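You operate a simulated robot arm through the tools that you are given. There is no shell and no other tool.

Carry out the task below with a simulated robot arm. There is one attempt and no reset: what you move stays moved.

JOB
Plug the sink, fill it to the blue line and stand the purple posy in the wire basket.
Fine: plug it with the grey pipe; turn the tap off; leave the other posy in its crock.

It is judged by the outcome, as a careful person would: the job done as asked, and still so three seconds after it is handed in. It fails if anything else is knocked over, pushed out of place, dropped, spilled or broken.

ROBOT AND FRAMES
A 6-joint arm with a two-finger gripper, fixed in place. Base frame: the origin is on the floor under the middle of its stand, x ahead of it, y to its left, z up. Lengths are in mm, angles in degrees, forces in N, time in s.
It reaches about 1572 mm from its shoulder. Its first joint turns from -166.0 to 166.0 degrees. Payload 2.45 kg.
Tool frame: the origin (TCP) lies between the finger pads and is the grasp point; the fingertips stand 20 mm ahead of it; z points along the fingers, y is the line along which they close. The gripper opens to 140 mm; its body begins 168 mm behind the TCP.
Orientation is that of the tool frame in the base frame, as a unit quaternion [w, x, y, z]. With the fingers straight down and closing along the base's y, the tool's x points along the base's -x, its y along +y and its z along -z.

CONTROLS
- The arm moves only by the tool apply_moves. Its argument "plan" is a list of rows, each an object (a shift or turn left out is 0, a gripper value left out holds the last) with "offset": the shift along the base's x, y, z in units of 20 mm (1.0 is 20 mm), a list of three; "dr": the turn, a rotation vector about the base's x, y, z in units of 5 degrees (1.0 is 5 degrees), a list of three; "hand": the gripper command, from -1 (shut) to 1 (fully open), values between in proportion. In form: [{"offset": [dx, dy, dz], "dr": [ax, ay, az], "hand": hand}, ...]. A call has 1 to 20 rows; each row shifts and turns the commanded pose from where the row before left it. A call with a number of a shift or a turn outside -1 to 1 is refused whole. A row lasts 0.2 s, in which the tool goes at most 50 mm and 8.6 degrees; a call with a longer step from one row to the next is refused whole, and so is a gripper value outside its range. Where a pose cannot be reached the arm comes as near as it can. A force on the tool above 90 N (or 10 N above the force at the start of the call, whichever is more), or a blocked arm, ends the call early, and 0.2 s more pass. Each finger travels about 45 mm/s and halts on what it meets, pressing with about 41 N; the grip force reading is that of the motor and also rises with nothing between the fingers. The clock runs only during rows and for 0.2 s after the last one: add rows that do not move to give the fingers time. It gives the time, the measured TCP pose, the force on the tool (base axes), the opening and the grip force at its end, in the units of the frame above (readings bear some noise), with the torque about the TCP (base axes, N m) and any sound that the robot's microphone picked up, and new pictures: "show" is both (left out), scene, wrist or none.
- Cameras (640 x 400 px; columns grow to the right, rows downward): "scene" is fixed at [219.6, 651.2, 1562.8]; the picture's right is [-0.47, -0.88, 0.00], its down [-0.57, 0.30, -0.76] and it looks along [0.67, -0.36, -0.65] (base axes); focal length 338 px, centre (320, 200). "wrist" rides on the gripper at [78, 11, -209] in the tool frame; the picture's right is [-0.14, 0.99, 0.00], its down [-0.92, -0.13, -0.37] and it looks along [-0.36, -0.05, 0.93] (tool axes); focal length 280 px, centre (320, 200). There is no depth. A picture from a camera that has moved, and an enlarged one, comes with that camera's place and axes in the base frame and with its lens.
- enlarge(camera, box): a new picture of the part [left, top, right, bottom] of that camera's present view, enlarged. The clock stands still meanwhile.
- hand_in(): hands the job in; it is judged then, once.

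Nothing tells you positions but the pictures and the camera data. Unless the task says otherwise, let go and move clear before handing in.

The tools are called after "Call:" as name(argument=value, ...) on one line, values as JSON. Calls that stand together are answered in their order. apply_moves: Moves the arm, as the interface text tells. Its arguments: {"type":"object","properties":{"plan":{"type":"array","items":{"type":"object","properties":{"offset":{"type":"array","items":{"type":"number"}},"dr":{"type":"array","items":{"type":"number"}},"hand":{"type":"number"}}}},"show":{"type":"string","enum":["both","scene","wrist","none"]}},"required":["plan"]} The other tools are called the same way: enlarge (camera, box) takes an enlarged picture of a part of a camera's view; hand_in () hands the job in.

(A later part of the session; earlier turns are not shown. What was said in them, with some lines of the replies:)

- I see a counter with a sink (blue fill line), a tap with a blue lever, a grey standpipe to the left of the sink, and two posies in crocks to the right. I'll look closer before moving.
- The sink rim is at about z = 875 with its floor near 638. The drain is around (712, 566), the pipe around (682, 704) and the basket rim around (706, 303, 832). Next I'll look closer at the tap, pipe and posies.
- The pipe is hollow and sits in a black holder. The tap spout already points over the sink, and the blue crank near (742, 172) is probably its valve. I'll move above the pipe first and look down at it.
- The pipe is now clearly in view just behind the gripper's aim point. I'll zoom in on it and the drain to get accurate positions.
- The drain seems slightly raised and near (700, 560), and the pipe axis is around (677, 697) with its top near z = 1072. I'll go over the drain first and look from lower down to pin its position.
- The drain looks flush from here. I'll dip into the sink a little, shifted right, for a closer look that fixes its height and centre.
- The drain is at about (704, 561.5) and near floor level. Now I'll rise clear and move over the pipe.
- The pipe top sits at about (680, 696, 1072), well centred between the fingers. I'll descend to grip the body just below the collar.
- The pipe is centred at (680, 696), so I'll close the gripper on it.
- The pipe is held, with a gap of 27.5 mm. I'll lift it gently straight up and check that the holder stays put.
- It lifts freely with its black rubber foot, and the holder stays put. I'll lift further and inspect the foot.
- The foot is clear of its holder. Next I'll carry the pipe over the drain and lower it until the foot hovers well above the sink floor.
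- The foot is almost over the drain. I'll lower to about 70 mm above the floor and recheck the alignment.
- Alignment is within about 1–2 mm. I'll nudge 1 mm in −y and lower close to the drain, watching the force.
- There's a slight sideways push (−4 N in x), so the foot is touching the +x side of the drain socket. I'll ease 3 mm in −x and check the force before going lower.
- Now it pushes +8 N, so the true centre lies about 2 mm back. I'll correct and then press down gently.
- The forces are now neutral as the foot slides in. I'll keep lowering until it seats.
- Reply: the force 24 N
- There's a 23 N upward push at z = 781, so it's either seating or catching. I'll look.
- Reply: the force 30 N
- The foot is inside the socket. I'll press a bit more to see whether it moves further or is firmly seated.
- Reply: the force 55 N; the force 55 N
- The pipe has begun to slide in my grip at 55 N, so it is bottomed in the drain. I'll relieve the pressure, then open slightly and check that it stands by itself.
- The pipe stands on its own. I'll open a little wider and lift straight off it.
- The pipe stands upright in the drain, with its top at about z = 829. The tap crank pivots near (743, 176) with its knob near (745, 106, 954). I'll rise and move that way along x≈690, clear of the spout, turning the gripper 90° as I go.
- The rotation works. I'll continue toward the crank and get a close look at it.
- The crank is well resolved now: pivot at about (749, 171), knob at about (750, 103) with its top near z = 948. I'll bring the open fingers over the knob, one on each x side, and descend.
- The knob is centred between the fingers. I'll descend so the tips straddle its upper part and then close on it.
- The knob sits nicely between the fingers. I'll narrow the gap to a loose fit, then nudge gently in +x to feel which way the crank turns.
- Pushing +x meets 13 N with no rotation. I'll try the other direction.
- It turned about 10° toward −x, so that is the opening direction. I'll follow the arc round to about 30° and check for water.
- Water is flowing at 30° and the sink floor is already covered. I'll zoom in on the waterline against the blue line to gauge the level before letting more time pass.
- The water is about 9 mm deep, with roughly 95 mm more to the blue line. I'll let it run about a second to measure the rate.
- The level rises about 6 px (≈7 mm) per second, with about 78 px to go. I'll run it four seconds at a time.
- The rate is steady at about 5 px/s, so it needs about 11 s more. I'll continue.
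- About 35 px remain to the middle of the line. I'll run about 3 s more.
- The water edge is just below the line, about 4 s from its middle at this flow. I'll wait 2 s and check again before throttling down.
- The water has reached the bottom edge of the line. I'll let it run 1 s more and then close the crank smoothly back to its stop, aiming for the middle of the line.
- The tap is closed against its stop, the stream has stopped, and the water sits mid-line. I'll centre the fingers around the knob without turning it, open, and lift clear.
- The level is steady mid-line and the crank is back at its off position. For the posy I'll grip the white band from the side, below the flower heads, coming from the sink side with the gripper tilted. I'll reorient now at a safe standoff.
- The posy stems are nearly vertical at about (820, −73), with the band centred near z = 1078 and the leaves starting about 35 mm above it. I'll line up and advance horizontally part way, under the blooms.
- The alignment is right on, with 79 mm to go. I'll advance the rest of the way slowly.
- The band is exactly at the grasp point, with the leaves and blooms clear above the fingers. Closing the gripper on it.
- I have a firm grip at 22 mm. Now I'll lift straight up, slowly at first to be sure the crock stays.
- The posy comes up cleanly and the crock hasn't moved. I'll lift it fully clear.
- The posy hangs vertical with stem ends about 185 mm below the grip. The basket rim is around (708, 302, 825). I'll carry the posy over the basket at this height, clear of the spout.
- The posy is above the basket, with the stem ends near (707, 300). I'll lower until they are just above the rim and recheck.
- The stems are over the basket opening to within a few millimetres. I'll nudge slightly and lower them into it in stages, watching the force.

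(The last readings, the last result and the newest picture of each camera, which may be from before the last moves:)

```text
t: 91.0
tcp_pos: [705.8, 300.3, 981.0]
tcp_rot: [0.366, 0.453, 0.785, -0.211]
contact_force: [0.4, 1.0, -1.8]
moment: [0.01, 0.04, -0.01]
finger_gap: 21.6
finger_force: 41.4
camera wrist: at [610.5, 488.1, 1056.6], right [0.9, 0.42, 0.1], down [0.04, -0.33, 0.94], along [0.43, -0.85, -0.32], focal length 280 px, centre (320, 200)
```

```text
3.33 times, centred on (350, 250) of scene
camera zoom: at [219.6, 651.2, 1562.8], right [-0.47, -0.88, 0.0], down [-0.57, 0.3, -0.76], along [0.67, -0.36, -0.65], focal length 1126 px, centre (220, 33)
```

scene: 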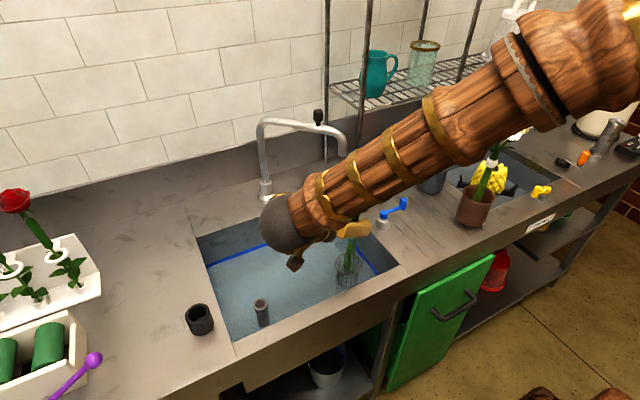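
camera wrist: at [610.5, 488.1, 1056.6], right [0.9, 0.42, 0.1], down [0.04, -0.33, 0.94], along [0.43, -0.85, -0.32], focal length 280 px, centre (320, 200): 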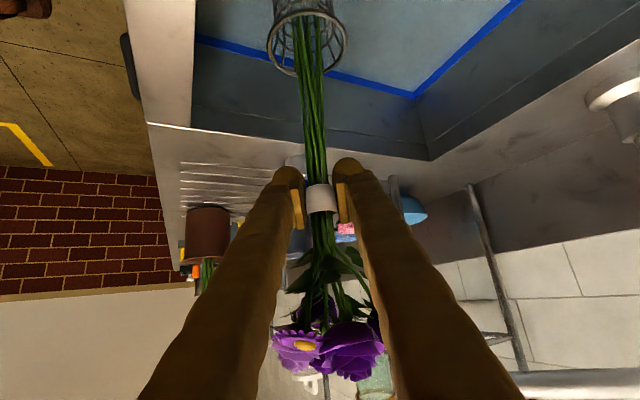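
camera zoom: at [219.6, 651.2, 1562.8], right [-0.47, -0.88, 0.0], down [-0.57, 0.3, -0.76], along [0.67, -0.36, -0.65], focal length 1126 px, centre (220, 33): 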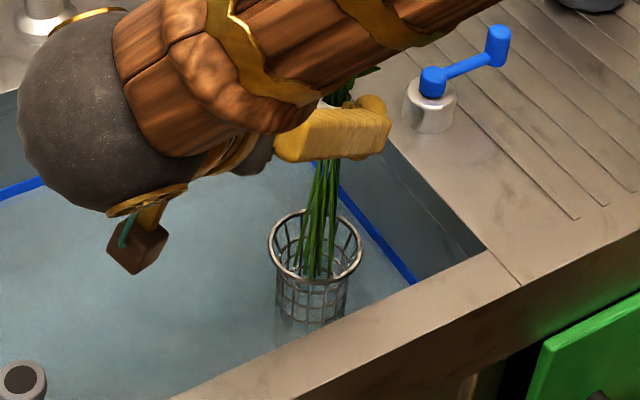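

The stem ends are inside the basket rim with no contact. I'll keep lowering.

Call:
apply_moves(plan=[{"offset": [0, 0, -0.6]}, {"offset": [0, 0, -0.6]}, {"offset": [0, 0, -0.6]}, {"offset": [0, 0, -0.6]}, {"offset": [0, 0, -0.6]}, {"offset": [0, 0, -0.5]}, {}])

Call:
enlarge(camera="wrist", box=[200, 0, 440, 220])

Call:
enlarge(camera="scene", box=[290, 190, 410, 310])

```text
t: 92.6
tcp_pos: [704.5, 300.6, 911.1]
tcp_rot: [0.366, 0.454, 0.785, -0.212]
contact_force: [0.2, -0.5, -2.3]
moment: [0.03, 0.02, 0.0]
finger_gap: 21.3
finger_force: 40.7
camera wrist: at [610.3, 488.1, 986.2], right [0.9, 0.42, 0.1], down [0.04, -0.33, 0.94], along [0.43, -0.85, -0.32], focal length 280 px, centre (320, 200)
```

scene: 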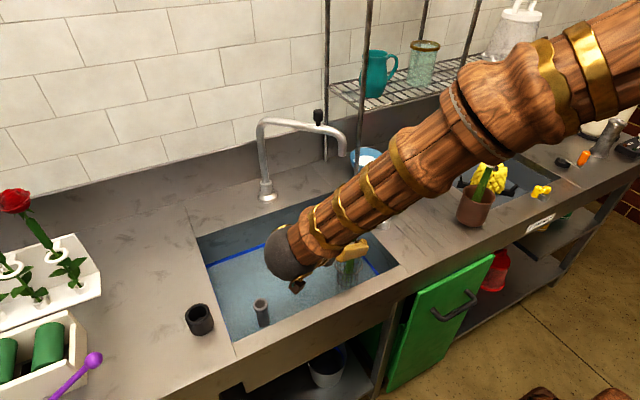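
wrist: 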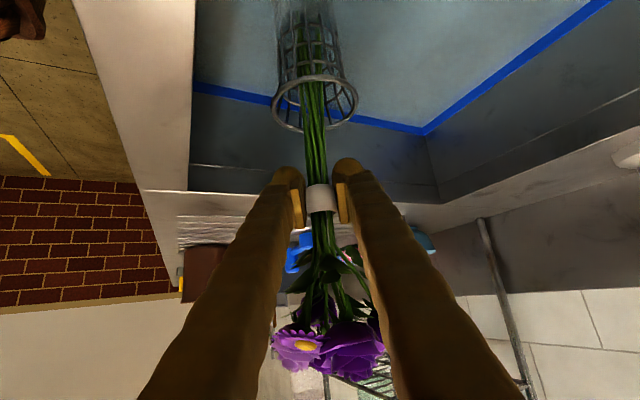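

```text
1.82 times, centred on (320, 110) of wrist
camera zoom: at [610.3, 488.1, 986.2], right [0.9, 0.42, 0.1], down [0.04, -0.33, 0.94], along [0.43, -0.85, -0.32], focal length 510 px, centre (320, 364)
```

zoom: 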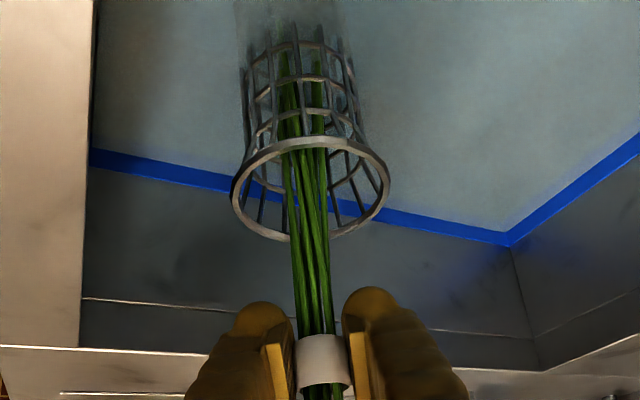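

```text
3.33 times, centred on (350, 250) of scene
camera zoom: at [219.6, 651.2, 1562.8], right [-0.47, -0.88, 0.0], down [-0.57, 0.3, -0.76], along [0.67, -0.36, -0.65], focal length 1126 px, centre (220, 33)
```

zoom: 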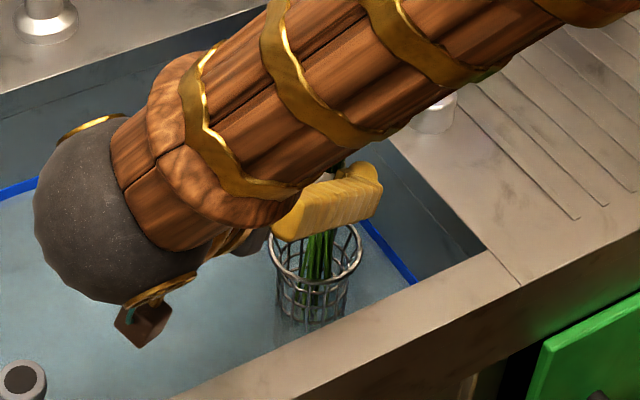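

It's centred nicely in the basket. I'll lower more gently now, watching for contact.

Call:
apply_moves(plan=[{"offset": [0, 0, -0.4]}, {"offset": [0, 0, -0.4]}, {"offset": [0, 0, -0.4]}, {}], show="wrist")

Call:
enlarge(camera="wrist", box=[220, 40, 420, 240])

Call:
enlarge(camera="scene", box=[290, 190, 410, 310])

```text
t: 93.6
tcp_pos: [706.0, 299.6, 887.9]
tcp_rot: [0.366, 0.453, 0.785, -0.21]
contact_force: [0.1, 1.8, 28.0]
moment: [-0.19, -0.13, 0.02]
finger_gap: 21.7
finger_force: 41.1
camera wrist: at [610.5, 488.3, 963.5], right [0.9, 0.42, 0.11], down [0.04, -0.33, 0.94], along [0.43, -0.84, -0.32], focal length 280 px, centre (320, 200)
```

wrist: 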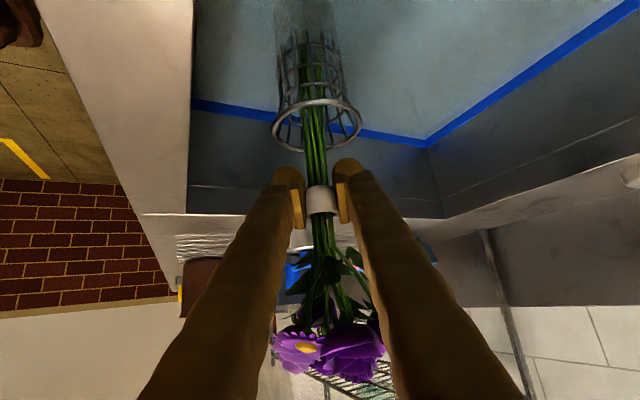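

```text
2.00 times, centred on (320, 140) of wrist
camera zoom: at [610.5, 488.3, 963.5], right [0.9, 0.42, 0.11], down [0.04, -0.33, 0.94], along [0.43, -0.84, -0.32], focal length 561 px, centre (320, 320)
```

zoom: 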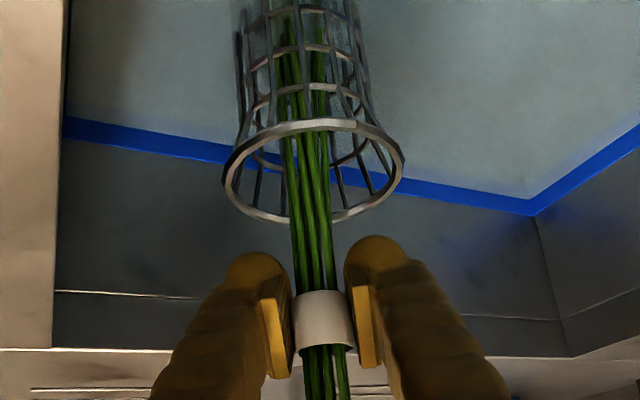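

```text
3.33 times, centred on (350, 250) of scene
camera zoom: at [219.6, 651.2, 1562.8], right [-0.47, -0.88, 0.0], down [-0.57, 0.3, -0.76], along [0.67, -0.36, -0.65], focal length 1126 px, centre (220, 33)
```

zoom: 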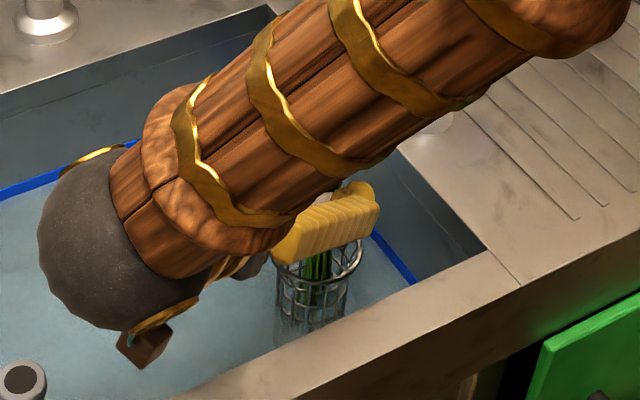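

The stems have bottomed in the basket, with a 28 N push. I'll relieve the pressure before letting go.

Call:
apply_moves(plan=[{"offset": [0, 0, 0.1]}, {}], show="none")

```text
t: 94.2
tcp_pos: [704.9, 299.5, 888.5]
tcp_rot: [0.365, 0.453, 0.785, -0.211]
contact_force: [0.2, -0.5, 0.7]
moment: [-0.21, -0.1, 0.0]
finger_gap: 21.6
finger_force: 40.9
```

The weight is now resting in the basket. I'll open the fingers a little and see that the posy stands.

Call:
apply_moves(plan=[{"hand": -0.66}, {}, {"hand": -0.5}, {}, {}], show="wrist")

Call:
enlarge(camera="wrist", box=[220, 60, 420, 260])

```text
t: 95.4
tcp_pos: [705.1, 300.9, 889.1]
tcp_rot: [0.367, 0.452, 0.785, -0.211]
contact_force: [-0.2, -0.8, -0.1]
moment: [-0.03, 0.02, 0.01]
finger_gap: 35.1
finger_force: 0.1
camera wrist: at [610.3, 488.2, 964.4], right [0.9, 0.42, 0.1], down [0.04, -0.33, 0.94], along [0.43, -0.85, -0.32], focal length 280 px, centre (320, 200)
```

wrist: 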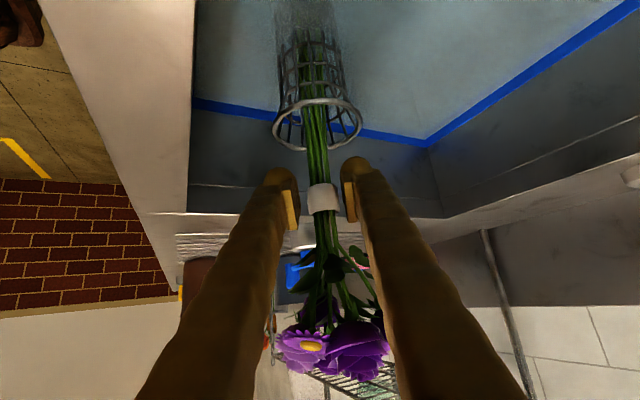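

```text
2.00 times, centred on (320, 160) of wrist
camera zoom: at [610.3, 488.2, 964.4], right [0.9, 0.42, 0.1], down [0.04, -0.33, 0.94], along [0.43, -0.85, -0.32], focal length 561 px, centre (320, 280)
```

zoom: 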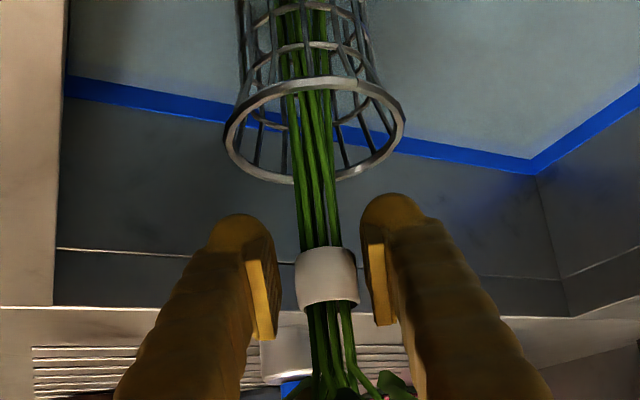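

It shifts very slightly but stands. I'll open wider so it is completely free and watch it settle.

Call:
apply_moves(plan=[{"hand": -0.1}, {}, {}, {}], show="wrist")

Call:
enlarge(camera="wrist", box=[220, 60, 420, 260])

```text
t: 96.4
tcp_pos: [704.8, 299.7, 888.7]
tcp_rot: [0.366, 0.454, 0.784, -0.212]
contact_force: [-0.3, 0.8, 0.2]
moment: [-0.01, 0.01, -0.01]
finger_gap: 63.0
finger_force: 0.1
camera wrist: at [610.3, 488.2, 964.4], right [0.9, 0.42, 0.1], down [0.04, -0.33, 0.94], along [0.43, -0.85, -0.32], focal length 280 px, centre (320, 200)
```

wrist: 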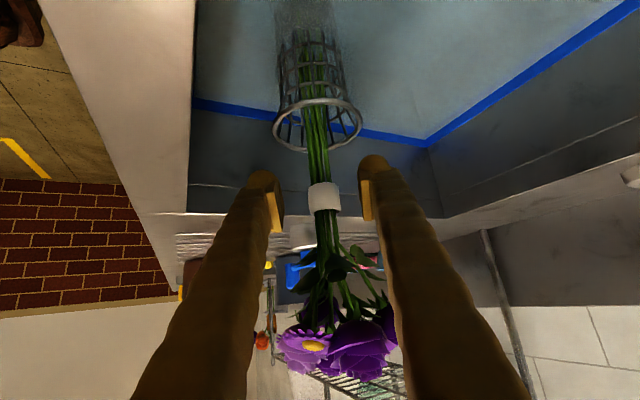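

```text
2.00 times, centred on (320, 160) of wrist
camera zoom: at [610.3, 488.2, 964.4], right [0.9, 0.42, 0.1], down [0.04, -0.33, 0.94], along [0.43, -0.85, -0.32], focal length 561 px, centre (320, 280)
```

zoom: 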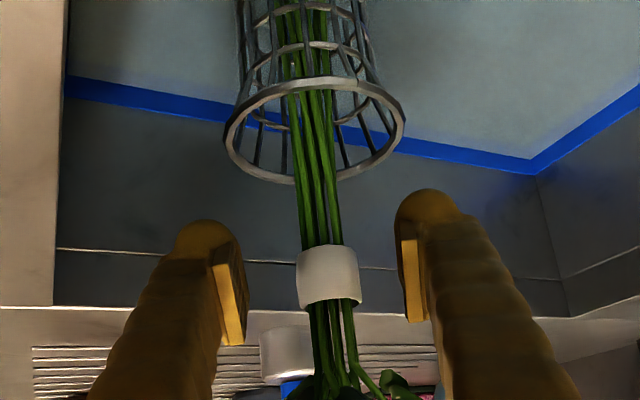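

It's standing free in the basket. I'll back the gripper straight out horizontally, away from the blooms.

Call:
apply_moves(plan=[{}, {}, {"offset": [-0.2, 0.346, 0]}, {"offset": [-0.25, 0.433, 0]}, {"offset": [-0.25, 0.433, 0]}, {}])

Call:
enlarge(camera="wrist", box=[220, 60, 420, 300])

```text
t: 97.8
tcp_pos: [691.8, 324.1, 888.6]
tcp_rot: [0.366, 0.452, 0.786, -0.211]
contact_force: [-0.1, 0.0, 0.2]
moment: [0.01, -0.01, 0.03]
finger_gap: 63.0
finger_force: 0.1
camera wrist: at [596.1, 512.4, 964.2], right [0.9, 0.42, 0.1], down [0.04, -0.33, 0.94], along [0.43, -0.85, -0.32], focal length 280 px, centre (320, 200)
```

scene: 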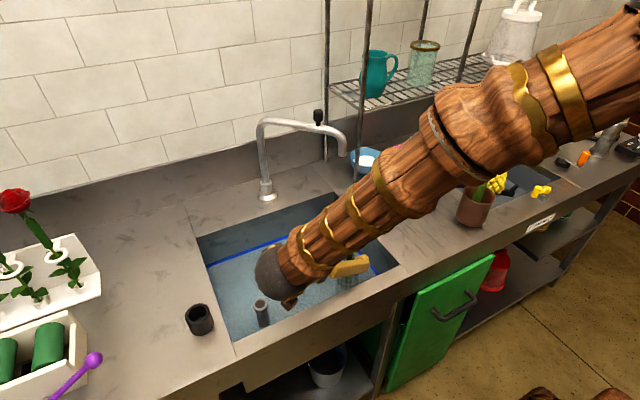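
wrist: 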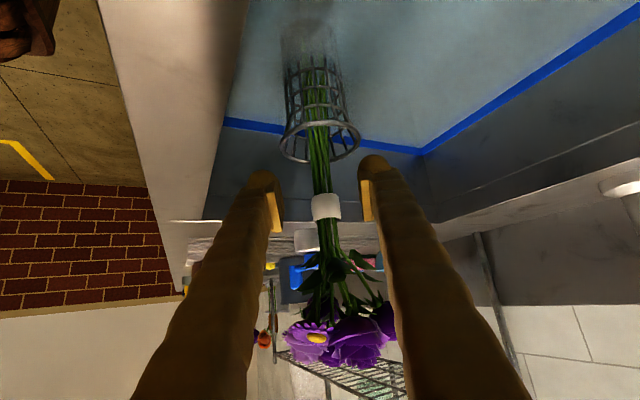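

```text
1.67 times, centred on (320, 180) of wrist
camera zoom: at [596.1, 512.4, 964.2], right [0.9, 0.42, 0.1], down [0.04, -0.33, 0.94], along [0.43, -0.85, -0.32], focal length 467 px, centre (320, 233)
```

zoom: 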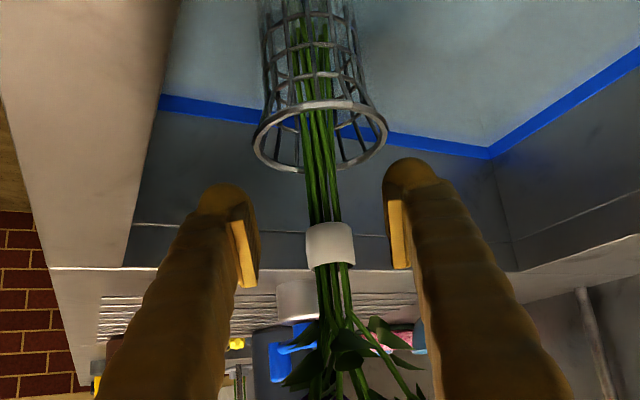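

The posy stands on its own. I'll keep backing out to get fully clear.

Call:
apply_moves(plan=[{"offset": [-0.3, 0.52, 0]}, {"offset": [-0.4, 0.693, 0]}, {"offset": [-0.4, 0.693, 0]}, {"offset": [-0.4, 0.693, 0]}, {"offset": [-0.4, 0.693, 0]}, {"offset": [-0.4, 0.693, 0]}, {}])

Call:
enlarge(camera="wrist", box=[220, 60, 420, 300])

```text
t: 99.2
tcp_pos: [652.2, 398.9, 892.1]
tcp_rot: [0.369, 0.453, 0.783, -0.211]
contact_force: [33.0, 11.1, 7.3]
moment: [0.03, -0.15, 0.07]
finger_gap: 41.5
finger_force: 0.0
stopped in row 6: the force on the tool passed its limit at 100 N (the readings are from after the stop); the commanded pose is now the measured one
camera wrist: at [556.6, 587.6, 967.1], right [0.9, 0.42, 0.11], down [0.04, -0.33, 0.94], along [0.43, -0.84, -0.31], focal length 280 px, centre (320, 200)
```

scene: 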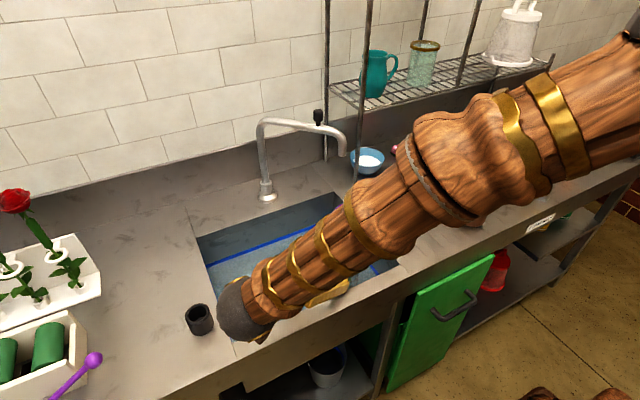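
wrist: 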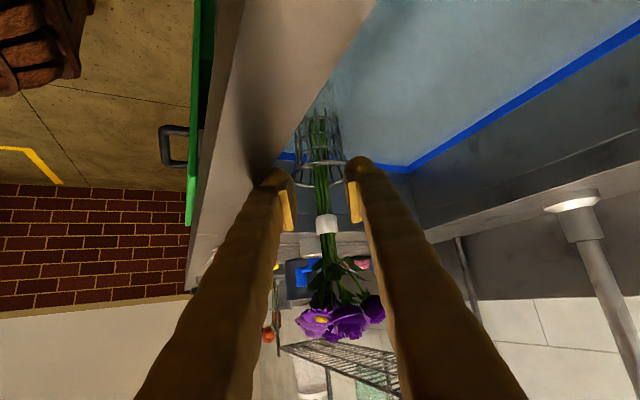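

```text
1.67 times, centred on (320, 180) of wrist
camera zoom: at [556.6, 587.6, 967.1], right [0.9, 0.42, 0.11], down [0.04, -0.33, 0.94], along [0.43, -0.84, -0.31], focal length 467 px, centre (320, 233)
```

zoom: 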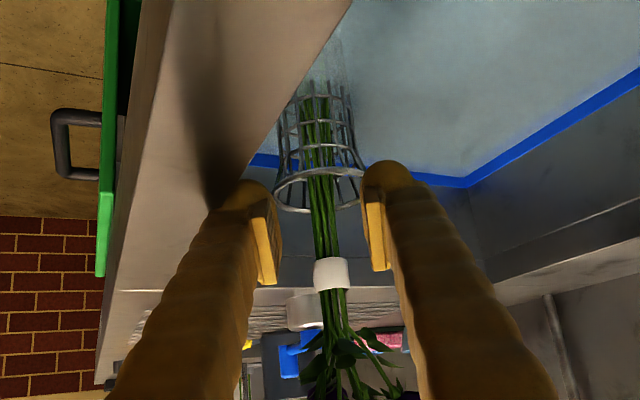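

The −x finger touched the front edge of the sink, which doesn't move. I'll ease off toward +x and then rise before retreating further; the posy still stands.

Call:
apply_moves(plan=[{"offset": [0.4, 0.1, 0]}, {"offset": [0.3, 0.1, 0]}, {}], show="wrist")

```text
t: 100.0
tcp_pos: [663.2, 403.5, 892.5]
tcp_rot: [0.368, 0.452, 0.784, -0.212]
contact_force: [0.8, -0.1, -0.3]
moment: [-0.01, 0.01, -0.01]
finger_gap: 63.0
finger_force: 0.0
camera wrist: at [568.9, 591.0, 965.9], right [0.9, 0.42, 0.11], down [0.04, -0.33, 0.94], along [0.43, -0.85, -0.31], focal length 280 px, centre (320, 200)
```

wrist: 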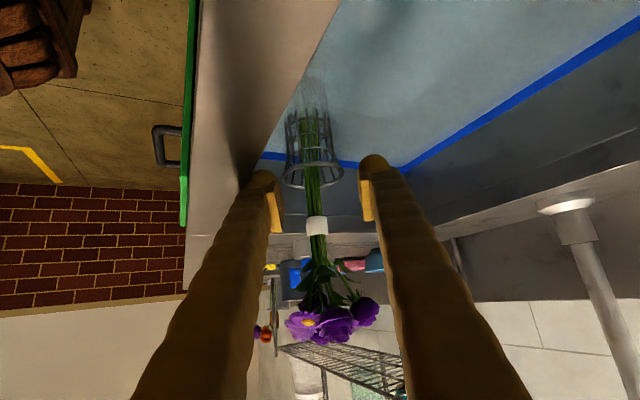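

I'm free of the edge and the posy is standing. I'll retreat a bit in +y and then rise clear.

Call:
apply_moves(plan=[{"offset": [0, 0.8, 0]}, {"offset": [0, 0.8, 0.2]}, {"offset": [0, 0.5, 0.8]}, {"offset": [0, 0, 1]}, {"offset": [0, 0, 1]}, {"offset": [0, 0, 1]}, {"offset": [0, 0, 1]}, {"offset": [0, 0, 1]}, {"offset": [0, 0, 1]}, {"offset": [0, 0, 1]}, {"offset": [0, 0, 1]}, {"offset": [0, 0, 1]}, {"offset": [0, 0, 1]}, {"offset": [0, 0, 1]}, {"offset": [0, 0, 1]}, {}])

Call:
enlarge(camera="scene", box=[180, 150, 440, 340])

Call:
enlarge(camera="wrist", box=[160, 0, 480, 240])

```text
t: 103.4
tcp_pos: [666.1, 445.8, 1152.5]
tcp_rot: [0.369, 0.453, 0.783, -0.213]
contact_force: [-0.7, 1.7, -0.9]
moment: [-0.03, 0.02, -0.02]
finger_gap: 63.1
finger_force: 0.0
camera wrist: at [569.8, 632.9, 1226.1], right [0.9, 0.42, 0.11], down [0.04, -0.33, 0.94], along [0.43, -0.85, -0.31], focal length 280 px, centre (320, 200)
```

scene: 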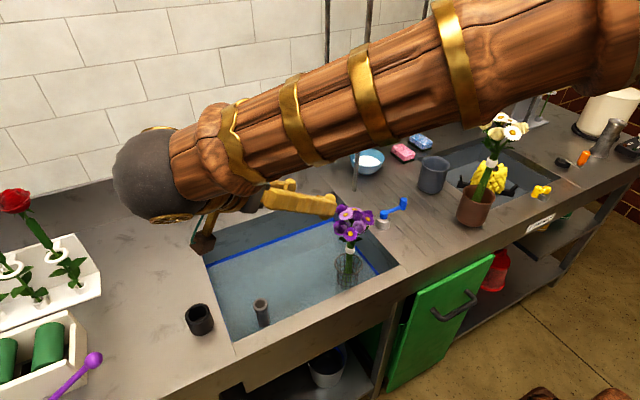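
wrist: 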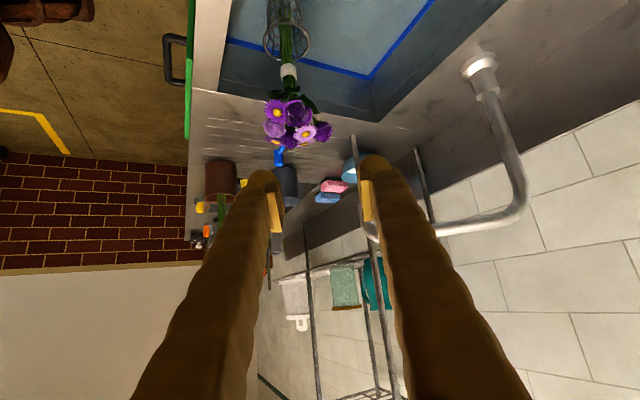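

```text
2.11 times, centred on (310, 245) of scene
camera zoom: at [219.6, 651.2, 1562.8], right [-0.47, -0.88, 0.0], down [-0.57, 0.3, -0.76], along [0.67, -0.36, -0.65], focal length 711 px, centre (341, 105)
```

zoom: 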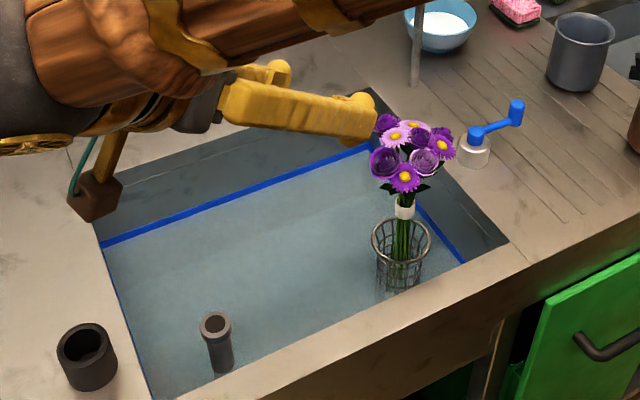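

```text
1.67 times, centred on (320, 120) of wrist
camera zoom: at [569.8, 632.9, 1226.1], right [0.9, 0.42, 0.11], down [0.04, -0.33, 0.94], along [0.43, -0.85, -0.31], focal length 467 px, centre (320, 333)
```

zoom: 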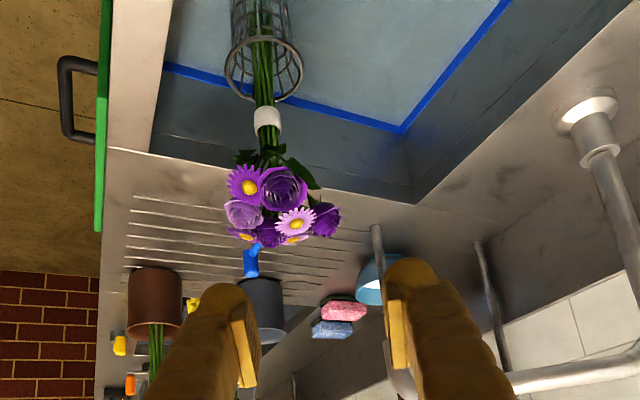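

The posy stands upright in the basket. I'll move the arm further clear and do a final check of the level, tap, pipe and everything else.

Call:
apply_moves(plan=[{"offset": [-0.5, 0.3, 1]}, {"offset": [-0.5, 0.3, 1]}, {"offset": [-0.5, 0.3, 1]}, {"offset": [-0.5, 0.3, 1]}, {"offset": [-0.5, 0.3, 1]}, {"offset": [-0.5, 0.3, 1]}, {"offset": [-0.5, 0.3, 1]}, {"offset": [-0.5, 0.3, 1]}, {}, {}, {}])

Call:
enlarge(camera="scene", box=[290, 200, 350, 250])

Call:
enlarge(camera="scene", box=[180, 180, 420, 350])

Call:
enlarge(camera="scene", box=[360, 60, 640, 260])

```text
t: 105.8
tcp_pos: [584.0, 492.2, 1311.6]
tcp_rot: [0.368, 0.452, 0.784, -0.211]
contact_force: [0.3, -0.7, 0.3]
moment: [0.06, -0.02, 0.01]
finger_gap: 63.0
finger_force: 0.1
camera wrist: at [488.9, 680.4, 1385.7], right [0.9, 0.42, 0.11], down [0.04, -0.33, 0.94], along [0.43, -0.85, -0.31], focal length 280 px, centre (320, 200)
```

scene: 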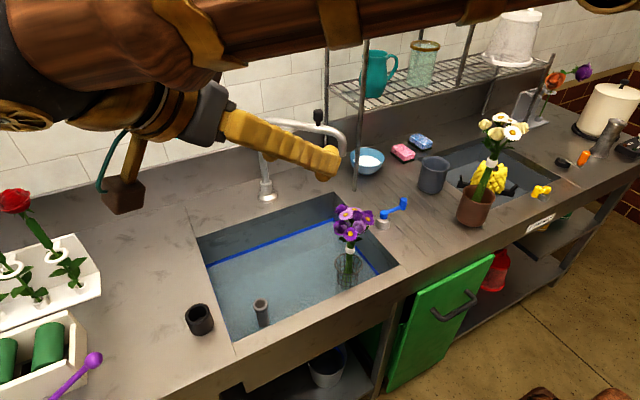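
wrist: 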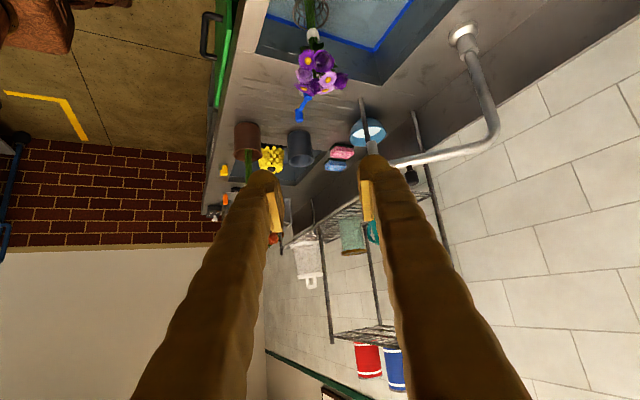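

```text
8.00 times, centred on (320, 225) of scene
camera zoom: at [219.6, 651.2, 1562.8], right [-0.47, -0.88, 0.0], down [-0.57, 0.3, -0.76], along [0.67, -0.36, -0.65], focal length 2703 px, centre (320, 0)
```

zoom: 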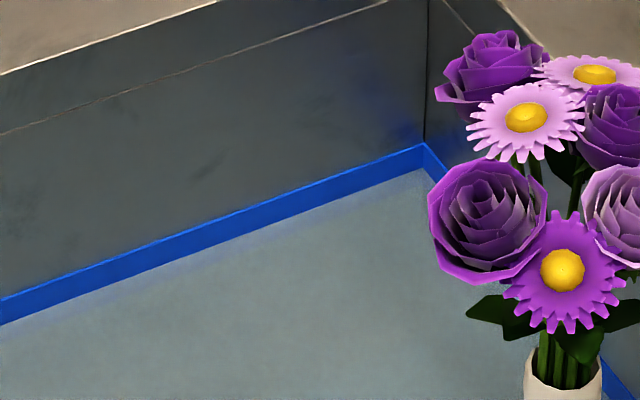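

```text
2.35 times, centred on (300, 265) of scene
camera zoom: at [219.6, 651.2, 1562.8], right [-0.47, -0.88, 0.0], down [-0.57, 0.3, -0.76], along [0.67, -0.36, -0.65], focal length 795 px, centre (367, 47)
```

zoom: 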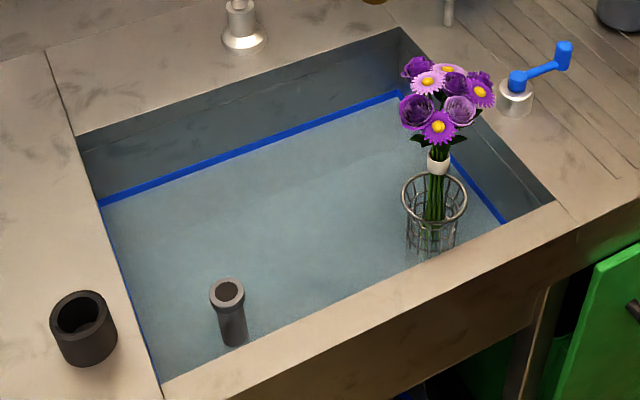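

```text
2.00 times, centred on (500, 160) of scene
camera zoom: at [219.6, 651.2, 1562.8], right [-0.47, -0.88, 0.0], down [-0.57, 0.3, -0.76], along [0.67, -0.36, -0.65], focal length 676 px, centre (-40, 280)
```

zoom: 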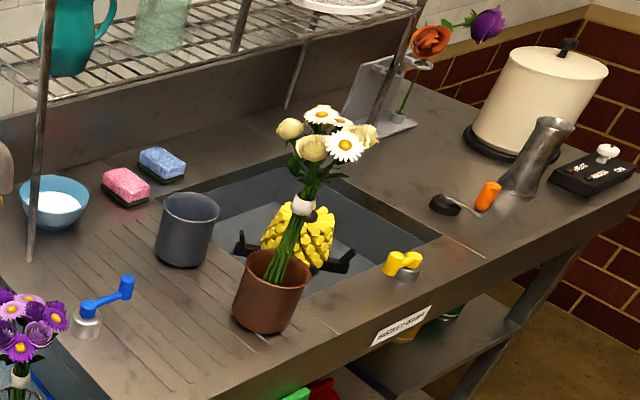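

Everything checks out:
- The grey pipe stands in the drain.
- The water sits steady at mid-line on the blue line, and the tap is off with no flow.
- The purple posy stands in the wire basket, and the white posy is untouched in its crock.
- The arm is clear, so I'm handing in.

Call:
hand_in()

```text
The job is handed in.
```

The job is done and handed in. The sink is plugged with the grey pipe and filled to the blue line, the tap is off, and the purple posy is standing in the wire basket. The result of the judging was not shown.

- **Water:** at my last look it was halfway up the blue line, and it had not moved since I closed the tap.
- **Posies:** the purple one is upright in the basket. The white one is still in its brown crock.
- **One bump:** while backing away from the basket, a finger hit the front edge of the sink hard enough to stop the arm. I saw nothing moved or damaged, and the posy stayed standing.

The empty grey crock and the black pipe holder are still where they were.
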